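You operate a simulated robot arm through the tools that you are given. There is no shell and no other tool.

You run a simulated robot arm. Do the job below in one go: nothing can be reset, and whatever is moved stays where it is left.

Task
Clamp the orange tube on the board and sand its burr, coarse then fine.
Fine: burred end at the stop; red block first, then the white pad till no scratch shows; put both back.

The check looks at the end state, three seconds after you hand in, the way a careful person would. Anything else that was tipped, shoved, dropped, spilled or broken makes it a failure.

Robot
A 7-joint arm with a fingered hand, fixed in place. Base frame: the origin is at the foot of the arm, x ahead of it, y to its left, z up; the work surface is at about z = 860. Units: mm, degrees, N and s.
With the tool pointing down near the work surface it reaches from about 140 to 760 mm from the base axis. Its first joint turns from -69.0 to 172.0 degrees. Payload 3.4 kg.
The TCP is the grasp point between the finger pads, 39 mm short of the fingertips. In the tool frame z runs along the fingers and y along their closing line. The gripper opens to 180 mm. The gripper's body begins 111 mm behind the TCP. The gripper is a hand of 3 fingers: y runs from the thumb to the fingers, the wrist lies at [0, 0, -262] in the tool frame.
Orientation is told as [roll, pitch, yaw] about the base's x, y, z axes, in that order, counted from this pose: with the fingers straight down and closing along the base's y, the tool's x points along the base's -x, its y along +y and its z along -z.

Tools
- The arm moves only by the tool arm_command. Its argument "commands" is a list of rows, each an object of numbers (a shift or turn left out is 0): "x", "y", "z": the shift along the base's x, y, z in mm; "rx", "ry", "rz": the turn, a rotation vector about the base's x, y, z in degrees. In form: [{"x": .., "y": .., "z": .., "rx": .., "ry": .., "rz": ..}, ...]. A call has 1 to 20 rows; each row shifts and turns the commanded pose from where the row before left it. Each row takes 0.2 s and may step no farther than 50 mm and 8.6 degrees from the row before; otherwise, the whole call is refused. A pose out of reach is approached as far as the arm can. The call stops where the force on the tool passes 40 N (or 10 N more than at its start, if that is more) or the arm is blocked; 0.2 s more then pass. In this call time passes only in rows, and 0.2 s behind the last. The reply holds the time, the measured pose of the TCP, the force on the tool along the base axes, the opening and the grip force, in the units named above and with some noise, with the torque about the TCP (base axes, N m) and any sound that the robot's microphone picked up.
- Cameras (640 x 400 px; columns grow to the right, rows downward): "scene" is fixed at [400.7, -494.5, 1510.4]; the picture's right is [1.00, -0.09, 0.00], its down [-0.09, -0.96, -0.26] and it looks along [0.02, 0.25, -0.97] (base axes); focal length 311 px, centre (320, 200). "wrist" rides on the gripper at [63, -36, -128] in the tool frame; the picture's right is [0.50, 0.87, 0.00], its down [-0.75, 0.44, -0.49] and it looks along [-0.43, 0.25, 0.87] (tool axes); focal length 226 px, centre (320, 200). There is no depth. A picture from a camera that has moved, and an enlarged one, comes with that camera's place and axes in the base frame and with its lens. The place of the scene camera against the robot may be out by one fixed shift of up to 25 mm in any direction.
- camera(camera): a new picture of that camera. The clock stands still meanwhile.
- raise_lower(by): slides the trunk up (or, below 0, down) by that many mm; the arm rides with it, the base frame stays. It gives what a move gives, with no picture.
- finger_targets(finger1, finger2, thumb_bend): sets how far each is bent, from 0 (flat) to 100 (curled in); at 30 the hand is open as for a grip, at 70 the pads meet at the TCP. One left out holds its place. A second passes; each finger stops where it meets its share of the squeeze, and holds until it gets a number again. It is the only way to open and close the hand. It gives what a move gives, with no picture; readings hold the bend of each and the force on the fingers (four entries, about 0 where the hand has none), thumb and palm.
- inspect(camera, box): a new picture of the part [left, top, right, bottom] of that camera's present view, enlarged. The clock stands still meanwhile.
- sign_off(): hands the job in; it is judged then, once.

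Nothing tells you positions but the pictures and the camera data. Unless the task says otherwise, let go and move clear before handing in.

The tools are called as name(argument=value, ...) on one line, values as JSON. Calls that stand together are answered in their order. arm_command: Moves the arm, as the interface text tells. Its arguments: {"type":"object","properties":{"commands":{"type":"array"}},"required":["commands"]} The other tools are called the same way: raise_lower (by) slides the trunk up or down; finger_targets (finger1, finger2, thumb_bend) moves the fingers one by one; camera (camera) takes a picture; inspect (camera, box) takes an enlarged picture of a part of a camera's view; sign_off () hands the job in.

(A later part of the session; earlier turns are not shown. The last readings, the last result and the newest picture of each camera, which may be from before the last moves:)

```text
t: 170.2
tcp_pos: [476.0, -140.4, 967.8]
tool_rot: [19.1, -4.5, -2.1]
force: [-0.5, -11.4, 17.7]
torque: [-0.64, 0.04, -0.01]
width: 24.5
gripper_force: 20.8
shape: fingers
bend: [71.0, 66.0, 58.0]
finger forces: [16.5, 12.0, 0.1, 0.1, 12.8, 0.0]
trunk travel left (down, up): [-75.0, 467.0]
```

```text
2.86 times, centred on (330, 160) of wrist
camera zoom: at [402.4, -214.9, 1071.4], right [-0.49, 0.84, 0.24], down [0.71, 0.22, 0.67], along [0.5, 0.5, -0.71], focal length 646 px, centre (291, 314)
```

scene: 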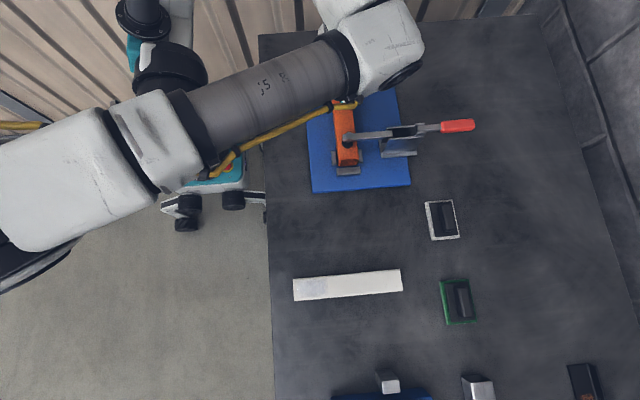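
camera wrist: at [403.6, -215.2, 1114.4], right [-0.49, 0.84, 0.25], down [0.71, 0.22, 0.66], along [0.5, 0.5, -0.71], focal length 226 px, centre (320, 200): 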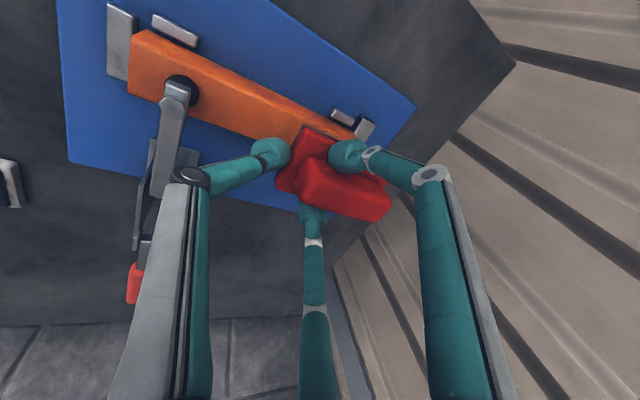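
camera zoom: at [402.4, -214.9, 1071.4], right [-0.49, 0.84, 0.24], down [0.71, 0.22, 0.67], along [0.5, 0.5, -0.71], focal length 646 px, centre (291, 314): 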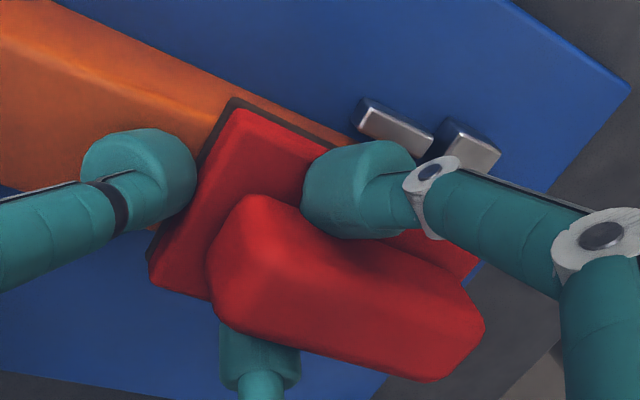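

The block rides well on the burr. I'll ease the pressure slightly and run a series of back-and-forth strokes along the tube.

arm_command(commands=[{"z": 0.8}, {"y": -9}, {"y": -9}, {"y": 9}, {"y": 9}, {"y": 9}, {"y": -9}, {"y": -9}, {"y": -9}, {"y": 9}, {"y": 9}, {"y": 9}, {"y": -9}, {"y": -9}, {"y": -9}, {"y": 9}, {"y": 9}])

inspect(camera="wrist", box=[240, 90, 420, 230])

```text
t: 173.8
tcp_pos: [474.2, -140.4, 968.1]
tool_rot: [19.2, -4.5, -2.1]
force: [0.3, -11.0, 12.6]
torque: [-0.5, 0.06, -0.01]
width: 24.7
gripper_force: 19.4
shape: fingers
bend: [71.0, 65.0, 58.0]
finger forces: [17.4, 12.0, 0.0, 0.0, 10.3, 0.0]
trunk travel left (down, up): [-75.0, 467.0]
```

```text
2.86 times, centred on (330, 160) of wrist
camera zoom: at [402.1, -214.1, 1071.6], right [-0.49, 0.84, 0.24], down [0.71, 0.22, 0.67], along [0.5, 0.5, -0.71], focal length 646 px, centre (291, 314)
```

zoom: 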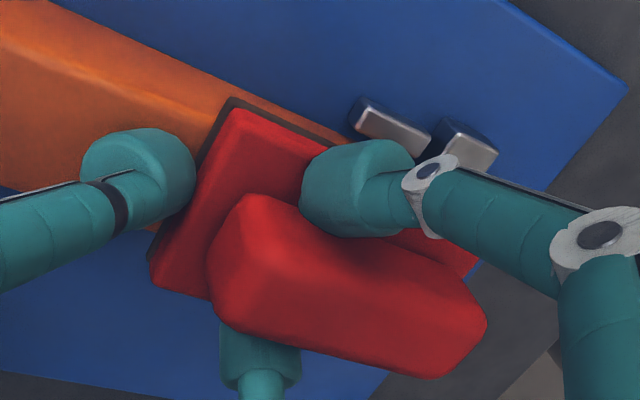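

arm_command(commands=[{"y": -9}, {"y": -9}, {"y": -9}, {"y": 9}, {"y": 9}, {"y": 9}, {"y": -9}, {"y": -9}, {"y": -9}, {"y": 9}, {"y": 9}, {"y": 9}, {"y": -9}, {"y": -9}, {"y": -9}, {"y": 9}, {"y": 9}, {"y": 9}])

arm_command(commands=[{"z": 5}, {"z": 15}, {"z": 20}, {"x": 25, "y": 5}, {"x": 30, "y": 5}])

camera(camera="wrist")

```text
t: 177.6
tcp_pos: [475.4, -140.3, 966.8]
tool_rot: [19.2, -4.4, -2.1]
force: [0.2, -6.3, 7.8]
torque: [-0.27, 0.02, 0.02]
width: 24.6
gripper_force: 16.9
shape: fingers
bend: [70.0, 65.0, 57.0]
finger forces: [16.2, 11.5, 0.0, 0.0, 5.8, 0.1]
trunk travel left (down, up): [-75.0, 467.0]
```

```text
t: 178.8
tcp_pos: [531.7, -128.3, 1007.1]
tool_rot: [19.3, -4.3, -2.2]
force: [-0.8, 1.0, -0.9]
torque: [-0.05, -0.01, 0.02]
width: 24.7
gripper_force: 12.7
shape: fingers
bend: [70.0, 65.0, 58.0]
finger forces: [11.5, 11.2, 0.0, 0.0, 3.4, 0.0]
trunk travel left (down, up): [-75.0, 467.0]
```

```text
taken
camera wrist: at [458.5, -202.3, 1111.2], right [-0.49, 0.84, 0.25], down [0.71, 0.22, 0.66], along [0.5, 0.5, -0.71], focal length 226 px, centre (320, 200)
```

wrist: 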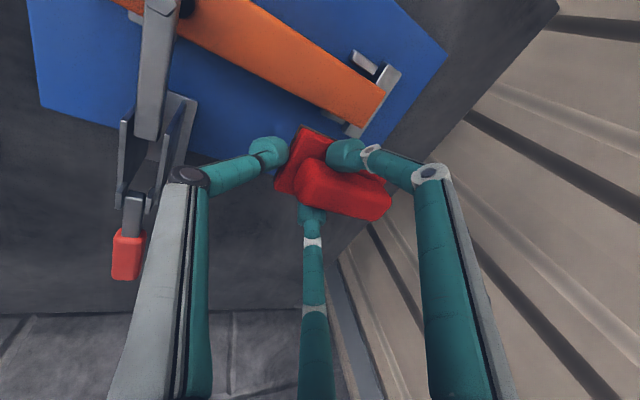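

inspect(camera="wrist", box=[290, 30, 410, 130])

inspect(camera="scene", box=[310, 60, 380, 130])

```text
4.00 times, centred on (350, 80) of wrist
camera zoom: at [458.5, -202.3, 1111.2], right [-0.49, 0.84, 0.25], down [0.71, 0.22, 0.66], along [0.5, 0.5, -0.71], focal length 904 px, centre (200, 680)
```

zoom: 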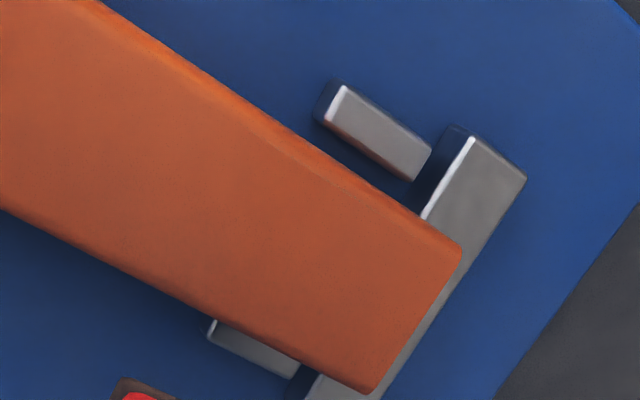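

```text
5.71 times, centred on (345, 95) of scene
camera zoom: at [400.7, -494.5, 1510.4], right [1.0, -0.09, 0.0], down [-0.09, -0.96, -0.26], along [0.02, 0.25, -0.97], focal length 1776 px, centre (177, 800)
```

zoom: 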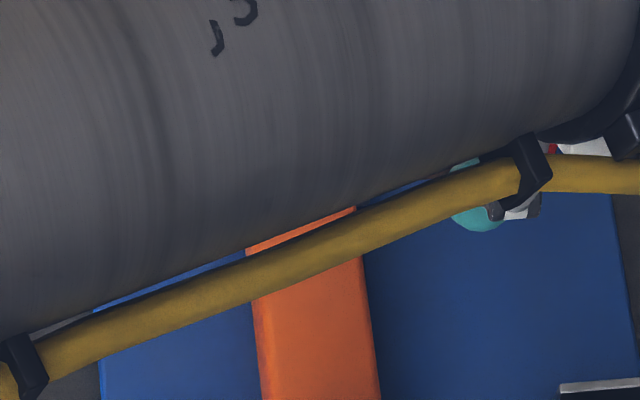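

inspect(camera="wrist", box=[310, 50, 390, 130])

inspect(camera="wrist", box=[240, 20, 320, 80])

```text
5.00 times, centred on (350, 90) of wrist
camera zoom: at [458.5, -202.3, 1111.2], right [-0.49, 0.84, 0.25], down [0.71, 0.22, 0.66], along [0.5, 0.5, -0.71], focal length 1130 px, centre (170, 750)
```

zoom: 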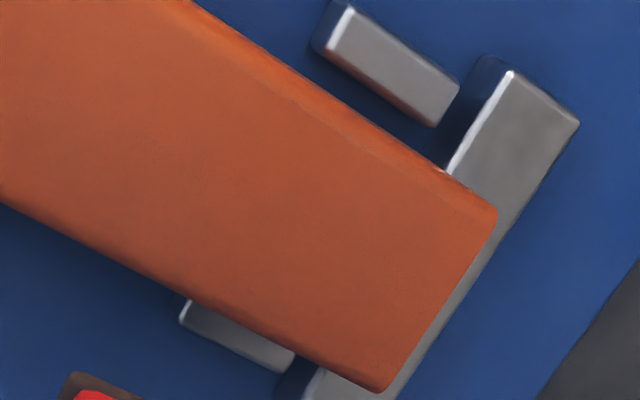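

```text
6.67 times, centred on (280, 50) of wrist
camera zoom: at [458.5, -202.3, 1111.2], right [-0.49, 0.84, 0.25], down [0.71, 0.22, 0.66], along [0.5, 0.5, -0.71], focal length 1507 px, centre (587, 1200)
```

zoom: 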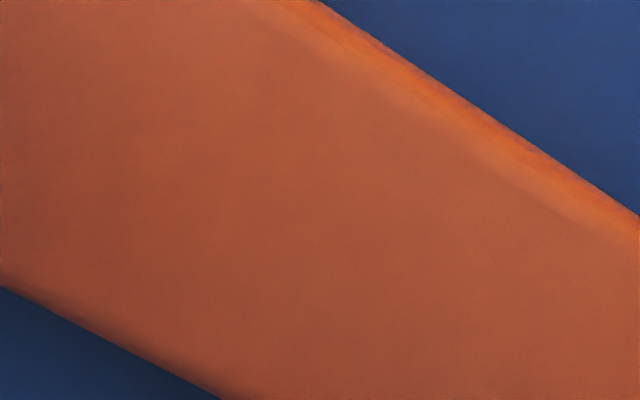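

The burr has vanished and the face looks even. Now I'll put the red block back; first, a precise look at how it sits in the hand.

inspect(camera="wrist", box=[260, 110, 400, 230])

```text
3.33 times, centred on (330, 170) of wrist
camera zoom: at [458.5, -202.3, 1111.2], right [-0.49, 0.84, 0.25], down [0.71, 0.22, 0.66], along [0.5, 0.5, -0.71], focal length 754 px, centre (287, 300)
```

zoom: 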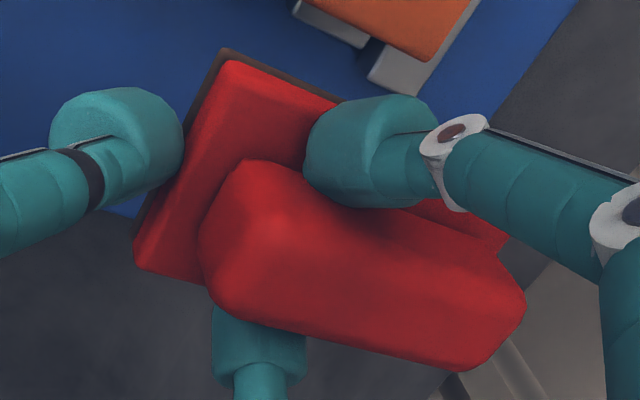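

arm_command(commands=[{"x": 30, "y": 5}, {"x": 30, "y": 5}, {"x": 30, "y": 5}, {"x": 30, "y": 5}, {"x": 30, "y": 4}])

arm_command(commands=[{"z": -20}, {"z": -20}, {"z": -20}, {"z": -15}])

inspect(camera="wrist", box=[240, 90, 420, 230])

```text
t: 180.0
tcp_pos: [684.4, -106.0, 1005.5]
tool_rot: [19.2, -4.1, -2.2]
force: [0.9, 0.0, -1.1]
torque: [-0.04, 0.03, -0.01]
width: 24.2
gripper_force: 13.2
shape: fingers
bend: [70.0, 65.0, 58.0]
finger forces: [11.4, 11.3, 0.0, 0.0, 3.3, 0.1]
trunk travel left (down, up): [-75.0, 467.0]
```

```text
t: 181.0
tcp_pos: [681.6, -105.3, 932.4]
tool_rot: [19.2, -4.4, -2.1]
force: [0.7, -0.2, -2.0]
torque: [-0.05, 0.06, 0.01]
width: 24.5
gripper_force: 13.3
shape: fingers
bend: [70.0, 65.0, 58.0]
finger forces: [11.4, 11.2, 0.0, 0.1, 3.2, 0.0]
trunk travel left (down, up): [-75.0, 467.0]
```

```text
2.86 times, centred on (330, 160) of wrist
camera zoom: at [608.3, -179.1, 1036.1], right [-0.49, 0.84, 0.25], down [0.71, 0.22, 0.66], along [0.5, 0.5, -0.71], focal length 646 px, centre (291, 314)
```

zoom: 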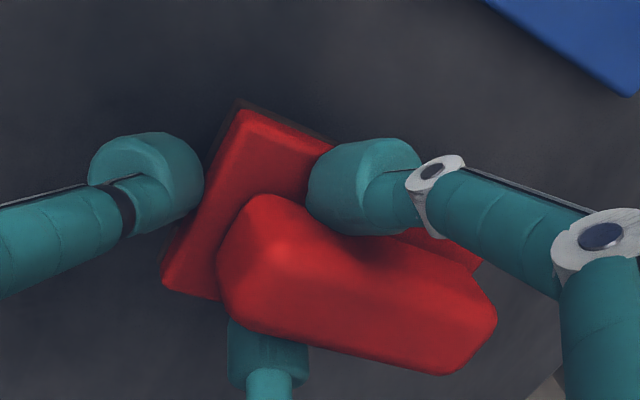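

arm_command(commands=[{"z": -6}, {"z": -4}, {"z": -2}, {"z": -1.5}])

arm_command(commands=[{"z": -1.5}, {"z": -1}])

```text
t: 182.0
tcp_pos: [680.3, -105.7, 917.8]
tool_rot: [19.3, -4.3, -2.0]
force: [0.2, 0.7, -1.8]
torque: [-0.03, 0.01, 0.01]
width: 24.6
gripper_force: 12.6
shape: fingers
bend: [70.0, 65.0, 58.0]
finger forces: [11.4, 11.3, 0.0, 0.0, 3.2, 0.0]
trunk travel left (down, up): [-75.0, 467.0]
```

```text
t: 182.6
tcp_pos: [680.2, -106.2, 917.5]
tool_rot: [19.2, -4.4, -2.1]
force: [-0.3, 0.5, 0.2]
torque: [-0.09, -0.02, 0.01]
width: 24.4
gripper_force: 13.3
shape: fingers
bend: [70.0, 65.0, 58.0]
finger forces: [12.3, 11.4, 0.1, 0.0, 3.7, 0.1]
trunk travel left (down, up): [-75.0, 467.0]
```

arm_command(commands=[{"z": -1}])

finger_targets(finger1=62, finger2=60, thumb_bend=57)

finger_targets(finger1=50, finger2=50, thumb_bend=57)

inspect(camera="wrist", box=[220, 90, 460, 270])

```text
t: 183.0
tcp_pos: [680.3, -106.3, 915.7]
tool_rot: [19.0, -4.3, -2.1]
force: [-0.6, -1.7, 2.0]
torque: [-0.11, 0.12, 0.02]
width: 24.3
gripper_force: 15.3
shape: fingers
bend: [70.0, 65.0, 58.0]
finger forces: [14.4, 11.6, 0.0, 0.0, 3.6, 0.0]
trunk travel left (down, up): [-75.0, 467.0]
```

```text
t: 184.0
tcp_pos: [679.6, -105.1, 916.8]
tool_rot: [19.2, -4.4, -2.1]
force: [-0.6, -3.8, 7.9]
torque: [-0.12, 0.11, 0.12]
width: 34.6
gripper_force: 4.0
shape: fingers
bend: [64.0, 60.0, 56.0]
finger forces: [5.8, 0.1, 0.0, 0.1, 2.9, 0.0]
trunk travel left (down, up): [-75.0, 467.0]
```

```text
t: 185.0
tcp_pos: [680.2, -105.8, 915.9]
tool_rot: [19.2, -4.4, -2.1]
force: [1.2, -1.2, 6.5]
torque: [-0.28, -0.07, 0.05]
width: 60.1
gripper_force: 3.4
shape: fingers
bend: [50.0, 50.0, 57.0]
finger forces: [0.0, 0.0, 0.0, 0.0, 6.6, 0.1]
trunk travel left (down, up): [-75.0, 467.0]
```

```text
2.22 times, centred on (340, 180) of wrist
camera zoom: at [607.2, -179.0, 1019.9], right [-0.49, 0.84, 0.25], down [0.71, 0.22, 0.66], along [0.5, 0.5, -0.71], focal length 502 px, centre (276, 244)
```

zoom: 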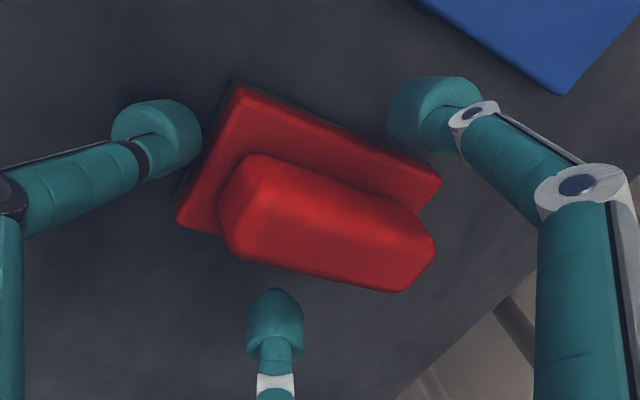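

arm_command(commands=[{"z": 5, "y": -2}, {"z": 15}, {"z": 30}, {"z": 40}])

arm_command(commands=[{"x": -40, "y": -20, "z": 10}, {"x": -40, "y": -25}, {"x": -40, "y": -25}, {"x": -40, "y": -25, "rx": -6}, {"x": -40, "y": -25, "rx": -7, "ry": 2}, {"rx": -6, "ry": 2}])

camera(camera="scene")

inspect(camera="scene", box=[400, 40, 460, 110])

```text
t: 186.0
tcp_pos: [681.3, -106.7, 1007.7]
tool_rot: [19.1, -4.4, -1.9]
force: [-0.5, 0.6, -0.7]
torque: [0.02, -0.02, -0.04]
width: 60.8
gripper_force: 0.1
shape: fingers
bend: [50.0, 50.0, 56.0]
finger forces: [0.0, 0.0, 0.1, 0.0, 0.0, 0.0]
trunk travel left (down, up): [-75.0, 467.0]
```

```text
t: 187.4
tcp_pos: [478.3, -228.3, 1013.3]
tool_rot: [-0.2, -0.6, -0.9]
force: [-0.4, -0.6, -0.7]
torque: [-0.05, 0.03, 0.02]
width: 60.7
gripper_force: 0.0
shape: fingers
bend: [50.0, 50.0, 56.0]
finger forces: [0.0, 0.0, 0.0, 0.0, 0.0, 0.1]
trunk travel left (down, up): [-75.0, 467.0]
```

```text
taken
```

scene: 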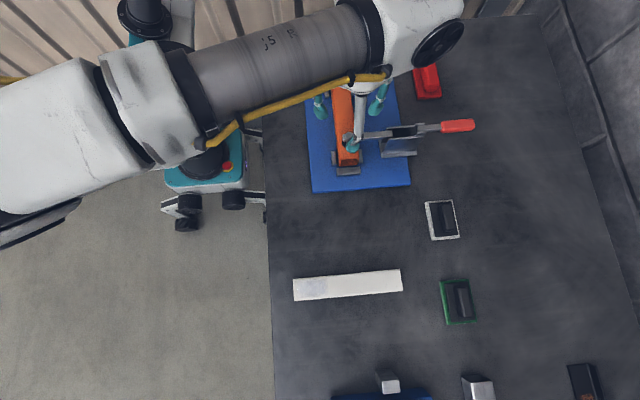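

```text
5.71 times, centred on (430, 75) of scene
camera zoom: at [400.7, -494.5, 1510.4], right [1.0, -0.09, 0.0], down [-0.09, -0.96, -0.26], along [0.02, 0.25, -0.97], focal length 1776 px, centre (-309, 914)
```

zoom: 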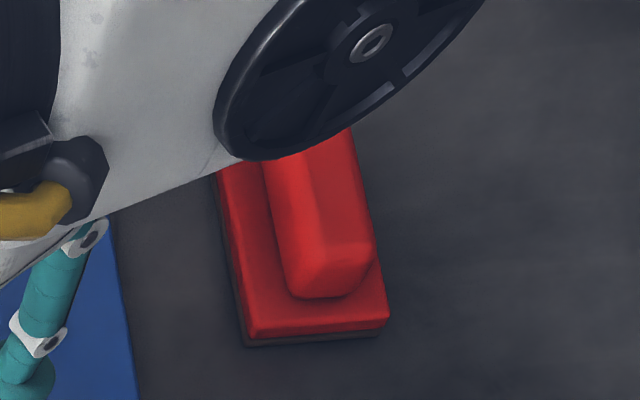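

The red block is back within about 5 mm of where it was. Next, the white pad: its base spans about x 633–687, y -438 to -358, ridge centred near (660, -399), reachable with a vertical hand. Rising clear of the clamp first.

arm_command(commands=[{"z": 25}, {"z": 35}, {"y": -40, "z": 10, "rz": 2, "ry": 0.6}, {"x": 20, "y": -40}, {"x": 35, "y": -35}, {"x": 40, "y": -25}, {"x": 40, "y": -25}, {"x": 40, "y": -20}])

camera(camera="wrist")

camera(camera="scene")

```text
t: 189.2
tcp_pos: [659.2, -414.2, 1083.4]
tool_rot: [0.0, 0.0, 1.1]
force: [0.1, 0.1, -0.8]
torque: [0.01, 0.06, -0.01]
width: 61.0
gripper_force: 0.0
shape: fingers
bend: [50.0, 50.0, 56.0]
finger forces: [0.0, 0.1, 0.0, 0.0, 0.0, 0.0]
trunk travel left (down, up): [-75.0, 467.0]
```

```text
taken
camera wrist: at [597.3, -451.8, 1210.6], right [-0.52, 0.86, 0.0], down [0.75, 0.45, 0.49], along [0.42, 0.26, -0.87], focal length 226 px, centre (320, 200)
```

wrist: 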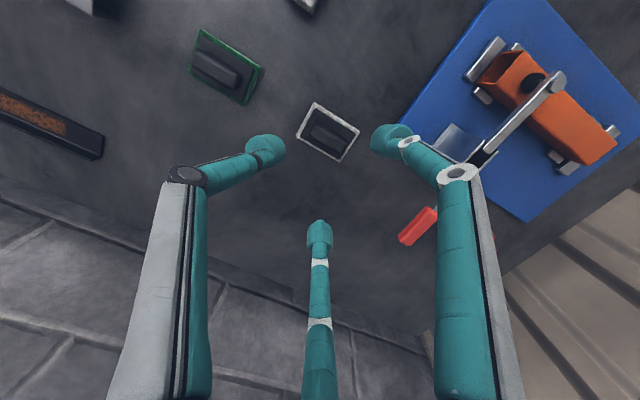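

```text
taken
```

scene: 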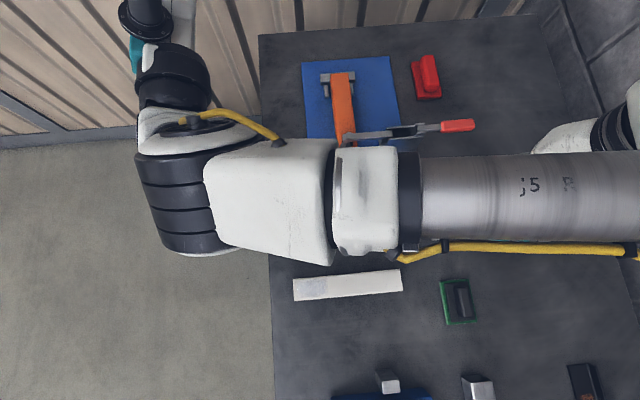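

inspect(camera="scene", box=[312, 60, 382, 115])

inspect(camera="scene", box=[400, 40, 460, 110])

inspect(camera="wrist", box=[280, 85, 380, 175])

```text
7.27 times, centred on (347, 88) of scene
camera zoom: at [400.7, -494.5, 1510.4], right [1.0, -0.09, 0.0], down [-0.09, -0.96, -0.26], along [0.02, 0.25, -0.97], focal length 2261 px, centre (124, 1018)
```

zoom: 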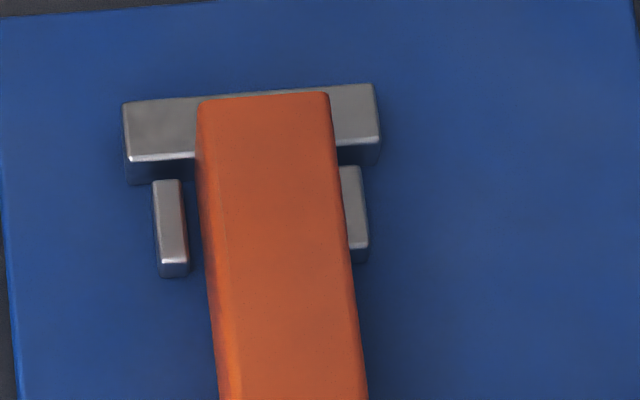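

```text
5.71 times, centred on (430, 75) of scene
camera zoom: at [400.7, -494.5, 1510.4], right [1.0, -0.09, 0.0], down [-0.09, -0.96, -0.26], along [0.02, 0.25, -0.97], focal length 1776 px, centre (-309, 914)
```

zoom: 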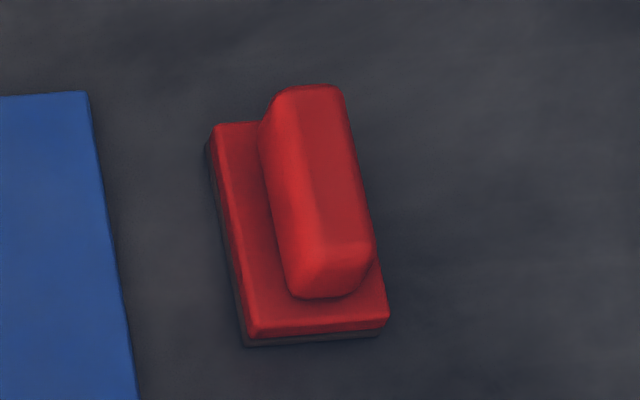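

```text
4.44 times, centred on (330, 130) of wrist
camera zoom: at [597.3, -451.8, 1210.6], right [-0.52, 0.86, 0.0], down [0.75, 0.45, 0.49], along [0.42, 0.26, -0.87], focal length 1005 px, centre (276, 511)
```

zoom: 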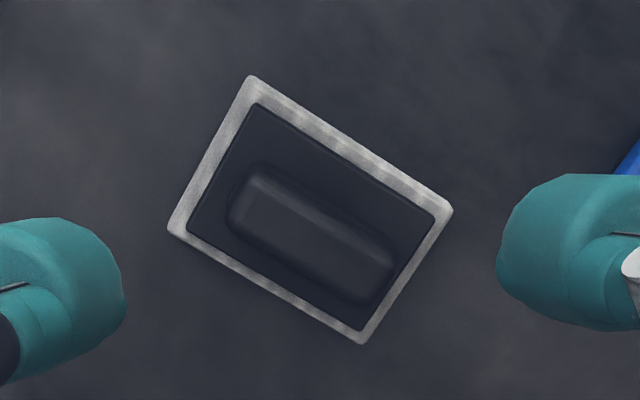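

arm_command(commands=[{"z": -35}, {"z": -40}, {"z": -40}, {"z": -30}, {"z": -10}])

inspect(camera="wrist", box=[230, 90, 430, 250])

```text
t: 190.4
tcp_pos: [655.4, -411.1, 929.4]
tool_rot: [0.1, -0.3, 1.1]
force: [-0.8, 1.0, -0.6]
torque: [-0.02, -0.02, -0.03]
width: 60.8
gripper_force: 0.0
shape: fingers
bend: [50.0, 50.0, 56.0]
finger forces: [0.0, 0.0, 0.0, 0.0, 0.0, 0.0]
trunk travel left (down, up): [-75.0, 467.0]
```

```text
2.50 times, centred on (330, 170) of wrist
camera zoom: at [593.5, -449.4, 1057.3], right [-0.52, 0.86, 0.0], down [0.74, 0.45, 0.5], along [0.43, 0.26, -0.87], focal length 565 px, centre (295, 275)
```

zoom: 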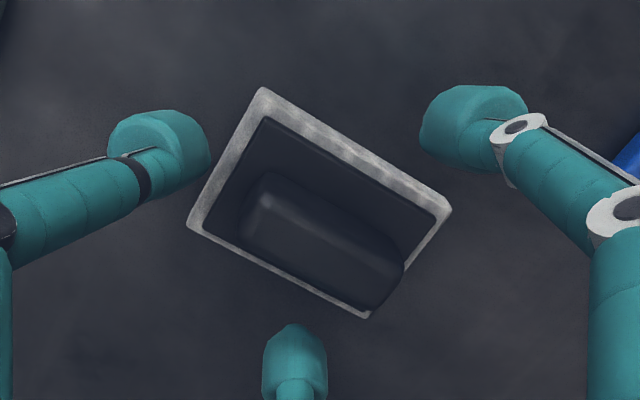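

arm_command(commands=[{"x": 4, "y": -2.5, "z": -4}, {"z": -4}, {"z": -3}])

finger_targets(finger1=60, finger2=60, thumb_bend=60)

inspect(camera="wrist", box=[230, 90, 430, 250])

```text
t: 191.2
tcp_pos: [661.0, -415.5, 918.8]
tool_rot: [0.1, -0.2, 1.1]
force: [-0.5, 0.3, -0.2]
torque: [0.01, -0.03, 0.0]
width: 60.8
gripper_force: 0.2
shape: fingers
bend: [50.0, 50.0, 56.0]
finger forces: [0.0, 0.1, 0.1, 0.0, 0.0, 0.2]
trunk travel left (down, up): [-75.0, 467.0]
```

```text
t: 192.2
tcp_pos: [660.4, -413.9, 918.6]
tool_rot: [0.0, -0.1, 1.1]
force: [0.1, -0.2, 0.4]
torque: [0.03, -0.02, 0.01]
width: 36.3
gripper_force: 1.3
shape: fingers
bend: [59.0, 59.0, 60.0]
finger forces: [1.1, 1.2, 0.1, 0.1, 0.0, 0.0]
trunk travel left (down, up): [-75.0, 467.0]
```

```text
2.50 times, centred on (330, 170) of wrist
camera zoom: at [598.7, -452.4, 1046.5], right [-0.52, 0.86, 0.0], down [0.74, 0.45, 0.5], along [0.43, 0.26, -0.87], focal length 565 px, centre (295, 275)
```

zoom: 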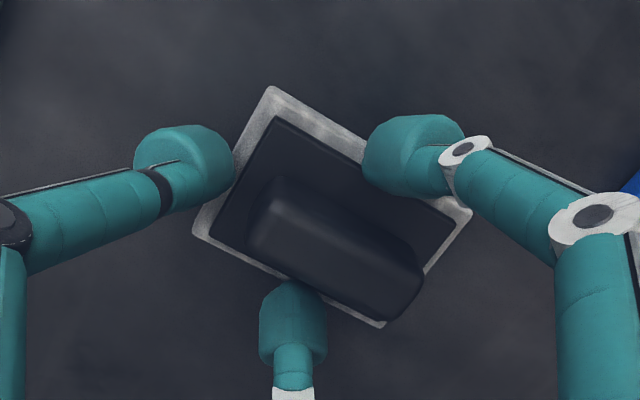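

finger_targets(finger1=57, finger2=57, thumb_bend=60)

arm_command(commands=[{"z": 4}])

finger_targets(finger1=62, finger2=62, thumb_bend=60)

inspect(camera="wrist", box=[230, 90, 430, 250])

```text
t: 193.2
tcp_pos: [659.8, -414.4, 918.8]
tool_rot: [0.1, -0.2, 1.2]
force: [-0.5, 0.0, 0.0]
torque: [0.0, -0.03, 0.0]
width: 41.1
gripper_force: 0.1
shape: fingers
bend: [56.0, 56.0, 60.0]
finger forces: [0.1, 0.0, 0.0, 0.0, 0.0, 0.0]
trunk travel left (down, up): [-75.0, 467.0]
```

```text
t: 193.6
tcp_pos: [660.8, -414.9, 923.2]
tool_rot: [0.1, -0.3, 1.1]
force: [0.0, -0.2, 0.2]
torque: [0.03, 0.03, 0.0]
width: 41.5
gripper_force: 0.1
shape: fingers
bend: [56.0, 56.0, 60.0]
finger forces: [0.0, 0.0, 0.0, 0.0, 0.0, 0.1]
trunk travel left (down, up): [-75.0, 467.0]
```

```text
t: 194.6
tcp_pos: [659.9, -415.2, 921.6]
tool_rot: [0.1, -0.2, 1.1]
force: [-0.8, -0.1, -0.1]
torque: [0.02, -0.01, 0.01]
width: 30.2
gripper_force: 0.1
shape: fingers
bend: [62.0, 62.0, 60.0]
finger forces: [0.0, 0.1, 0.0, 0.0, 0.1, 0.0]
trunk travel left (down, up): [-75.0, 467.0]
```

```text
2.50 times, centred on (330, 170) of wrist
camera zoom: at [598.1, -452.2, 1050.4], right [-0.52, 0.86, 0.0], down [0.74, 0.45, 0.5], along [0.43, 0.26, -0.87], focal length 565 px, centre (295, 275)
```

zoom: 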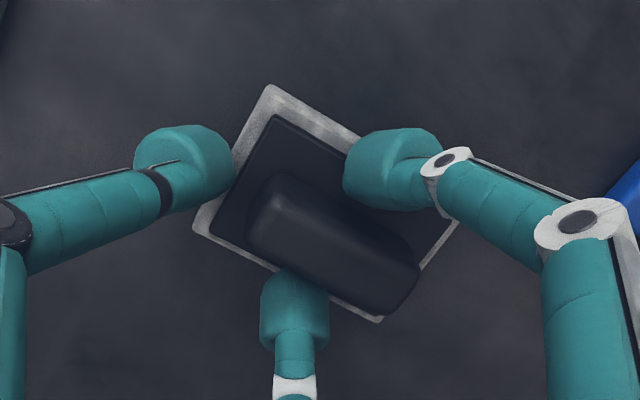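

finger_targets(finger1=66, finger2=66, thumb_bend=63)

finger_targets(finger1=70, finger2=70, thumb_bend=63)

inspect(camera="wrist", box=[230, 90, 430, 250])

```text
t: 195.6
tcp_pos: [659.5, -413.9, 923.0]
tool_rot: [0.1, -0.3, 1.0]
force: [0.2, -0.5, -0.1]
torque: [0.0, 0.02, 0.01]
width: 19.0
gripper_force: 1.2
shape: fingers
bend: [65.0, 64.0, 63.0]
finger forces: [1.3, 1.3, 0.1, 0.1, 0.0, 0.1]
trunk travel left (down, up): [-75.0, 467.0]
```

```text
t: 196.6
tcp_pos: [660.4, -415.7, 923.1]
tool_rot: [0.0, -0.2, 1.1]
force: [0.1, -0.4, 0.2]
torque: [-0.01, -0.01, 0.01]
width: 17.3
gripper_force: 4.7
shape: fingers
bend: [66.0, 65.0, 63.0]
finger forces: [4.2, 4.2, 0.0, 0.0, 1.0, 0.0]
trunk travel left (down, up): [-75.0, 467.0]
```

```text
2.50 times, centred on (330, 170) of wrist
camera zoom: at [598.2, -452.2, 1050.4], right [-0.52, 0.86, 0.0], down [0.74, 0.45, 0.5], along [0.42, 0.26, -0.87], focal length 565 px, centre (295, 275)
```

zoom: 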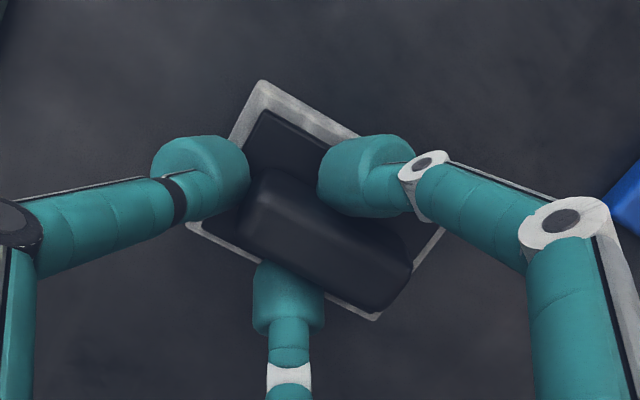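

finger_targets(finger1=90, finger2=90, thumb_bend=65)

arm_command(commands=[{"z": 2}, {"z": 2}, {"z": 3}, {"z": 3}])

camera(camera="wrist")

inspect(camera="wrist", box=[230, 90, 430, 250])

```text
t: 197.6
tcp_pos: [660.6, -415.0, 923.6]
tool_rot: [0.1, -0.1, 1.1]
force: [0.3, 0.2, 0.2]
torque: [-0.01, 0.0, -0.01]
width: 14.9
gripper_force: 12.1
shape: fingers
bend: [69.0, 69.0, 62.0]
finger forces: [10.4, 10.3, 0.1, 0.1, 4.5, 0.0]
trunk travel left (down, up): [-75.0, 467.0]
```

```text
t: 198.6
tcp_pos: [660.5, -413.7, 933.6]
tool_rot: [0.1, -0.2, 1.1]
force: [0.3, 0.2, -0.5]
torque: [-0.02, -0.03, 0.01]
width: 15.0
gripper_force: 12.4
shape: fingers
bend: [69.0, 69.0, 62.0]
finger forces: [10.2, 10.2, 0.0, 0.0, 4.7, 0.0]
trunk travel left (down, up): [-75.0, 467.0]
```

```text
taken
camera wrist: at [597.8, -452.4, 1060.7], right [-0.52, 0.86, 0.0], down [0.74, 0.45, 0.5], along [0.43, 0.26, -0.87], focal length 226 px, centre (320, 200)
```

wrist: 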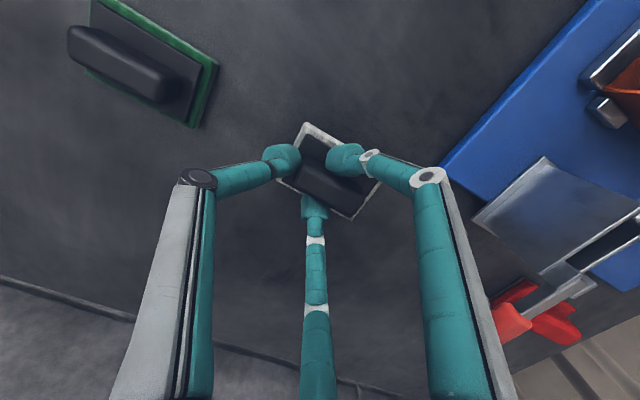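

```text
2.50 times, centred on (330, 170) of wrist
camera zoom: at [597.8, -452.4, 1060.7], right [-0.52, 0.86, 0.0], down [0.74, 0.45, 0.5], along [0.43, 0.26, -0.87], focal length 565 px, centre (295, 275)
```

zoom: 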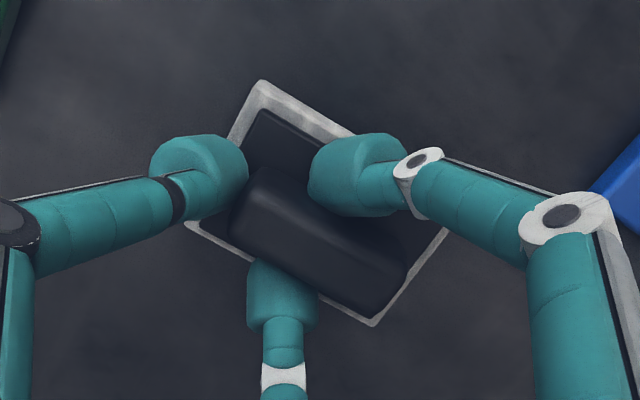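

The pad is lifted and sits centred in the grip. I'll raise it well above the clamp and carry it to the burr site.

arm_command(commands=[{"z": 30}, {"z": 40}, {"z": 40}, {"z": 18}])

arm_command(commands=[{"x": -33, "y": 28}, {"x": -33, "y": 28}, {"x": -34, "y": 28}, {"x": -20, "y": 32}, {"x": -20, "y": 32}, {"x": -20, "y": 32}, {"x": -20, "y": 32}])

arm_command(commands=[{"y": 27}, {"y": 27}, {"y": 27}])

camera(camera="wrist")

```text
t: 199.6
tcp_pos: [661.2, -415.8, 1060.5]
tool_rot: [0.1, -0.2, 1.2]
force: [-0.4, 0.1, -0.6]
torque: [0.01, 0.05, 0.01]
width: 14.9
gripper_force: 12.3
shape: fingers
bend: [69.0, 69.0, 62.0]
finger forces: [10.4, 10.2, 0.0, 0.0, 4.6, 0.0]
trunk travel left (down, up): [-75.0, 467.0]
```

```text
t: 201.2
tcp_pos: [480.5, -202.1, 1060.8]
tool_rot: [0.0, -0.2, 0.9]
force: [0.7, -0.4, -0.9]
torque: [-0.01, 0.02, -0.01]
width: 14.5
gripper_force: 12.8
shape: fingers
bend: [69.0, 69.0, 62.0]
finger forces: [10.1, 10.2, 0.0, 0.0, 4.5, 0.0]
trunk travel left (down, up): [-75.0, 467.0]
```

```text
t: 202.0
tcp_pos: [480.6, -121.8, 1060.1]
tool_rot: [0.1, -0.2, 1.0]
force: [0.0, 0.6, -0.9]
torque: [-0.02, 0.0, -0.01]
width: 14.8
gripper_force: 13.1
shape: fingers
bend: [69.0, 69.0, 62.0]
finger forces: [10.2, 10.2, 0.0, 0.1, 4.4, 0.0]
trunk travel left (down, up): [-75.0, 467.0]
```

```text
taken
camera wrist: at [419.7, -159.4, 1187.8], right [-0.52, 0.86, 0.0], down [0.74, 0.45, 0.49], along [0.42, 0.25, -0.87], focal length 226 px, centre (320, 200)
```

wrist: 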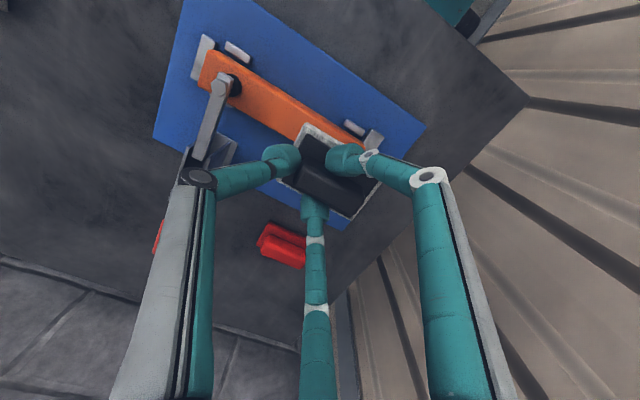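

arm_command(commands=[{"z": -25}, {"z": -25}, {"z": -15}, {"z": -8}])

arm_command(commands=[{"z": -3}, {"z": -3}, {"z": -2}])

inspect(camera="wrist", box=[230, 90, 430, 250])

```text
t: 203.0
tcp_pos: [480.7, -122.4, 987.1]
tool_rot: [0.1, -0.1, 1.1]
force: [0.0, -1.0, -0.8]
torque: [0.01, 0.02, 0.02]
width: 14.8
gripper_force: 12.8
shape: fingers
bend: [69.0, 69.0, 62.0]
finger forces: [10.3, 10.2, 0.1, 0.1, 4.3, 0.0]
trunk travel left (down, up): [-75.0, 467.0]
```

```text
t: 203.8
tcp_pos: [480.1, -121.3, 981.0]
tool_rot: [0.2, -0.1, 1.1]
force: [0.4, 0.4, -1.4]
torque: [-0.01, 0.01, -0.01]
width: 15.0
gripper_force: 12.5
shape: fingers
bend: [69.0, 69.0, 62.0]
finger forces: [10.2, 10.2, 0.1, 0.0, 4.5, 0.0]
trunk travel left (down, up): [-75.0, 467.0]
```

```text
2.50 times, centred on (330, 170) of wrist
camera zoom: at [418.2, -160.1, 1107.9], right [-0.52, 0.86, 0.0], down [0.74, 0.45, 0.5], along [0.42, 0.26, -0.87], focal length 565 px, centre (295, 275)
```

zoom: 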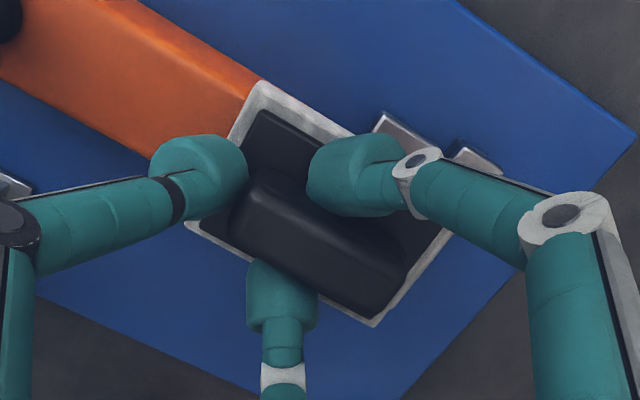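

arm_command(commands=[{"z": -1.5}, {"z": -1.5}, {"z": -1.5}])

arm_command(commands=[{"z": -1.5}, {"z": -1.5}])

arm_command(commands=[{"z": -1.5}])

```text
t: 204.6
tcp_pos: [479.5, -121.8, 976.6]
tool_rot: [0.1, -0.2, 1.1]
force: [0.0, 0.6, -1.2]
torque: [-0.02, -0.03, 0.01]
width: 14.9
gripper_force: 12.1
shape: fingers
bend: [69.0, 69.0, 62.0]
finger forces: [10.2, 10.3, 0.0, 0.0, 4.3, 0.0]
trunk travel left (down, up): [-75.0, 467.0]
```

```text
t: 205.2
tcp_pos: [479.5, -121.0, 973.5]
tool_rot: [0.1, -0.3, 1.0]
force: [0.2, 0.3, 1.4]
torque: [-0.02, -0.01, -0.04]
width: 14.7
gripper_force: 12.2
shape: fingers
bend: [69.0, 69.0, 62.0]
finger forces: [10.4, 10.3, 0.0, 0.1, 4.4, 0.0]
trunk travel left (down, up): [-75.0, 467.0]
```

```text
t: 205.6
tcp_pos: [480.0, -121.6, 973.4]
tool_rot: [0.1, -0.3, 1.2]
force: [0.8, 1.1, 5.0]
torque: [-0.11, -0.05, 0.0]
width: 14.5
gripper_force: 13.9
shape: fingers
bend: [69.0, 69.0, 63.0]
finger forces: [10.4, 10.4, 0.0, 0.0, 7.3, 0.0]
trunk travel left (down, up): [-75.0, 467.0]
```

Contact made at about 6 N. I'll press a touch more and begin the fine strokes.

arm_command(commands=[{"z": -0.7}, {"y": -6}, {"y": -8}, {"y": 8}, {"y": 8}, {"y": 8}, {"y": -8}, {"y": -8}])

inspect(camera="wrist", box=[230, 90, 430, 250])

```text
t: 207.4
tcp_pos: [478.4, -126.0, 971.3]
tool_rot: [0.1, -0.3, 1.1]
force: [-0.6, 6.6, 16.4]
torque: [-0.07, 0.01, -0.02]
width: 13.7
gripper_force: 19.7
shape: fingers
bend: [69.0, 69.0, 65.0]
finger forces: [11.8, 12.0, 0.0, 0.0, 15.1, 0.0]
trunk travel left (down, up): [-75.0, 467.0]
```

```text
2.50 times, centred on (330, 170) of wrist
camera zoom: at [417.0, -164.2, 1099.3], right [-0.52, 0.86, 0.0], down [0.74, 0.45, 0.5], along [0.43, 0.26, -0.87], focal length 565 px, centre (295, 275)
```

zoom: 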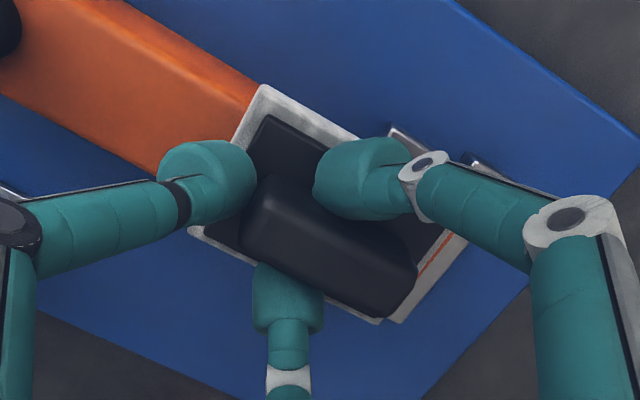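

arm_command(commands=[{"z": 0.7}, {"y": 8}, {"y": 8}, {"y": 6}, {"y": -8}, {"y": -8}, {"y": -8}, {"y": 8}, {"y": 8}, {"y": 8}, {"y": -8}, {"y": -8}, {"y": -8}, {"y": 8}, {"y": 8}, {"y": 8}, {"y": -8}, {"y": -8}, {"y": -8}])

inspect(camera="wrist", box=[230, 90, 430, 250])

```text
t: 211.4
tcp_pos: [479.4, -129.9, 972.1]
tool_rot: [0.1, -0.3, 1.1]
force: [0.1, 1.6, 7.6]
torque: [-0.07, -0.02, 0.05]
width: 14.1
gripper_force: 16.9
shape: fingers
bend: [69.0, 69.0, 63.0]
finger forces: [11.8, 11.8, 0.0, 0.0, 11.6, 0.0]
trunk travel left (down, up): [-75.0, 467.0]
```

```text
2.50 times, centred on (330, 170) of wrist
camera zoom: at [416.5, -167.8, 1100.3], right [-0.52, 0.86, 0.0], down [0.74, 0.45, 0.5], along [0.43, 0.26, -0.87], focal length 565 px, centre (295, 275)
```

zoom: 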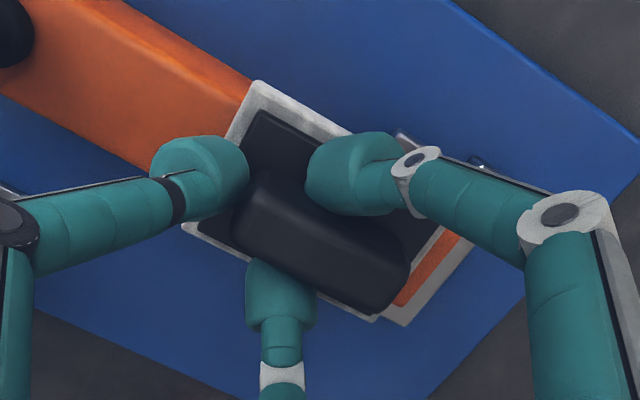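

arm_command(commands=[{"z": -0.5}, {"y": 9}, {"y": 9}, {"y": 9}, {"y": -9}, {"y": -9}, {"y": -9}, {"y": 9}, {"y": 9}, {"y": 9}, {"y": -9}, {"y": -9}, {"y": -9}, {"y": 9}, {"y": 9}, {"y": 9}, {"y": -9}, {"y": -9}, {"y": -9}])

arm_command(commands=[{"y": 9}, {"y": 9}, {"y": 9}, {"y": -9}, {"y": -9}, {"y": -9}, {"y": 9}, {"y": 9}, {"y": 9}, {"y": -9}, {"y": -9}, {"y": -9}, {"y": 9}, {"y": 9}, {"y": 9}, {"y": -9}, {"y": -9}, {"y": -9}])

inspect(camera="wrist", box=[230, 90, 430, 250])

```text
t: 215.4
tcp_pos: [480.3, -133.0, 972.3]
tool_rot: [0.2, -0.5, 1.1]
force: [-0.1, 3.8, 12.1]
torque: [-0.11, 0.02, 0.01]
width: 13.4
gripper_force: 19.3
shape: fingers
bend: [69.0, 69.0, 65.0]
finger forces: [11.7, 12.0, 0.0, 0.0, 15.5, 0.0]
trunk travel left (down, up): [-75.0, 467.0]
```

```text
t: 219.2
tcp_pos: [480.2, -132.3, 971.5]
tool_rot: [0.2, -0.4, 1.1]
force: [-0.8, 4.2, 13.5]
torque: [-0.1, -0.01, 0.02]
width: 12.6
gripper_force: 20.0
shape: fingers
bend: [70.0, 69.0, 65.0]
finger forces: [12.1, 11.9, 0.1, 0.0, 15.1, 0.0]
trunk travel left (down, up): [-75.0, 467.0]
```

```text
2.50 times, centred on (330, 170) of wrist
camera zoom: at [417.3, -169.5, 1099.2], right [-0.52, 0.86, 0.0], down [0.74, 0.45, 0.5], along [0.43, 0.26, -0.87], focal length 565 px, centre (295, 275)
```

zoom: 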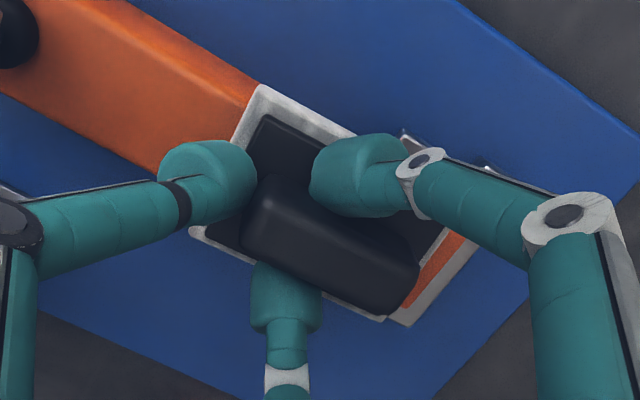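

arm_command(commands=[{"z": 5}, {"z": 20}, {"z": 25}, {"x": 35}, {"x": 40}])

camera(camera="wrist")

inspect(camera="wrist", box=[260, 40, 420, 160])

```text
t: 220.4
tcp_pos: [556.2, -131.8, 1016.8]
tool_rot: [0.1, -0.2, 1.0]
force: [0.8, 0.1, 0.0]
torque: [0.03, -0.01, 0.01]
width: 13.2
gripper_force: 13.1
shape: fingers
bend: [70.0, 69.0, 63.0]
finger forces: [10.5, 10.4, 0.0, 0.0, 4.0, 0.0]
trunk travel left (down, up): [-75.0, 467.0]
```

```text
taken
camera wrist: at [494.4, -169.7, 1146.3], right [-0.51, 0.86, 0.0], down [0.74, 0.45, 0.49], along [0.42, 0.25, -0.87], focal length 226 px, centre (320, 200)
```

wrist: 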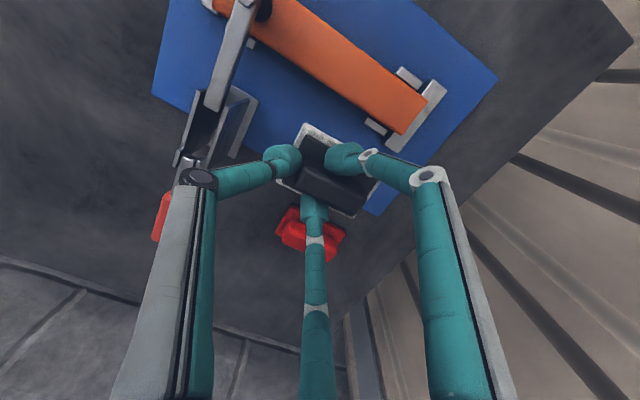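

```text
3.33 times, centred on (340, 100) of wrist
camera zoom: at [494.4, -169.7, 1146.3], right [-0.51, 0.86, 0.0], down [0.74, 0.45, 0.49], along [0.42, 0.25, -0.87], focal length 754 px, centre (253, 533)
```

zoom: 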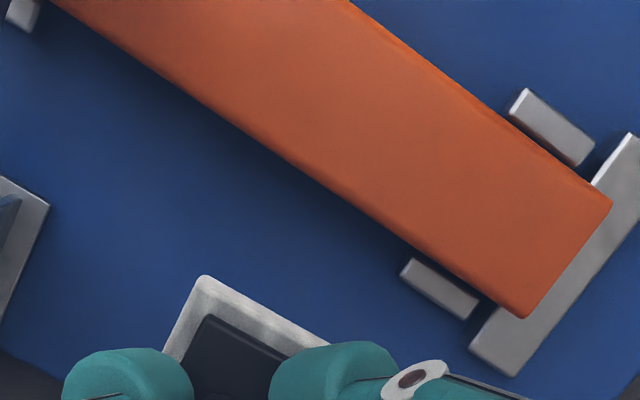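

inspect(camera="wrist", box=[360, 75, 430, 140])

inspect(camera="scene", box=[325, 65, 365, 100])

```text
6.15 times, centred on (395, 108) of wrist
camera zoom: at [494.4, -169.7, 1146.3], right [-0.51, 0.86, 0.0], down [0.74, 0.45, 0.49], along [0.42, 0.25, -0.87], focal length 1391 px, centre (-142, 769)
```

zoom: 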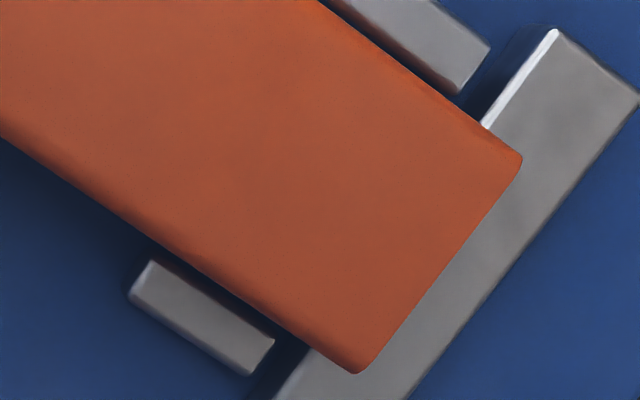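

```text
11.43 times, centred on (345, 82) of scene
camera zoom: at [400.7, -494.5, 1510.4], right [1.0, -0.09, 0.0], down [-0.09, -0.96, -0.26], along [0.02, 0.25, -0.97], focal length 3553 px, centre (34, 1543)
```

zoom: 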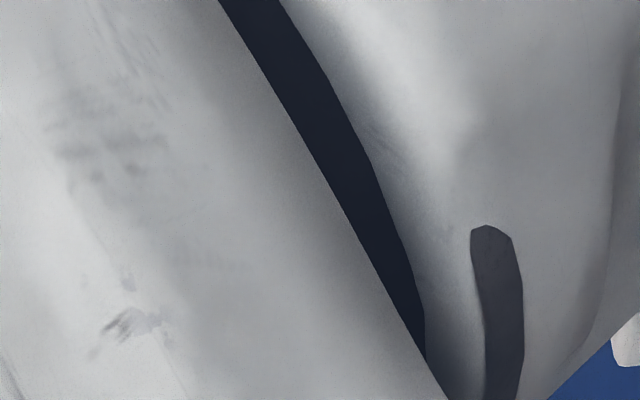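

The face looks uniform from here, but scratches could be faint, so I'll give it another couple of sets with the white pad to be sure.

arm_command(commands=[{"x": -40}, {"x": -36, "y": 8}, {"z": -20}, {"z": -15}, {"z": -5}])

arm_command(commands=[{"z": -1.5}, {"z": -1.5}])

```text
t: 221.6
tcp_pos: [478.6, -122.5, 981.2]
tool_rot: [0.1, -0.3, 1.2]
force: [-0.5, -0.8, -0.6]
torque: [-0.01, 0.01, -0.02]
width: 13.1
gripper_force: 12.2
shape: fingers
bend: [70.0, 69.0, 63.0]
finger forces: [10.7, 10.5, 0.0, 0.0, 3.9, 0.0]
trunk travel left (down, up): [-75.0, 467.0]
```

```text
t: 222.2
tcp_pos: [477.7, -122.0, 978.2]
tool_rot: [0.1, -0.2, 1.1]
force: [-0.3, 0.2, -0.1]
torque: [0.01, 0.03, -0.02]
width: 13.2
gripper_force: 12.4
shape: fingers
bend: [70.0, 69.0, 63.0]
finger forces: [10.7, 10.5, 0.1, 0.0, 3.9, 0.1]
trunk travel left (down, up): [-75.0, 467.0]
```

arm_command(commands=[{"x": 3, "z": -1.5}, {"z": -1.5}, {"z": -1.5}])

arm_command(commands=[{"z": -1.2}])

```text
t: 223.0
tcp_pos: [481.2, -122.0, 973.5]
tool_rot: [0.1, -0.2, 1.2]
force: [0.0, 0.7, -1.5]
torque: [0.0, -0.03, 0.0]
width: 13.3
gripper_force: 12.3
shape: fingers
bend: [70.0, 69.0, 63.0]
finger forces: [10.6, 10.5, 0.1, 0.1, 3.9, 0.0]
trunk travel left (down, up): [-75.0, 467.0]
```

```text
t: 223.4
tcp_pos: [481.2, -123.5, 973.3]
tool_rot: [0.2, -0.4, 1.1]
force: [-0.4, -0.6, 1.2]
torque: [-0.07, 0.05, 0.01]
width: 13.3
gripper_force: 13.3
shape: fingers
bend: [70.0, 69.0, 63.0]
finger forces: [10.6, 10.5, 0.1, 0.0, 5.7, 0.0]
trunk travel left (down, up): [-75.0, 467.0]
```

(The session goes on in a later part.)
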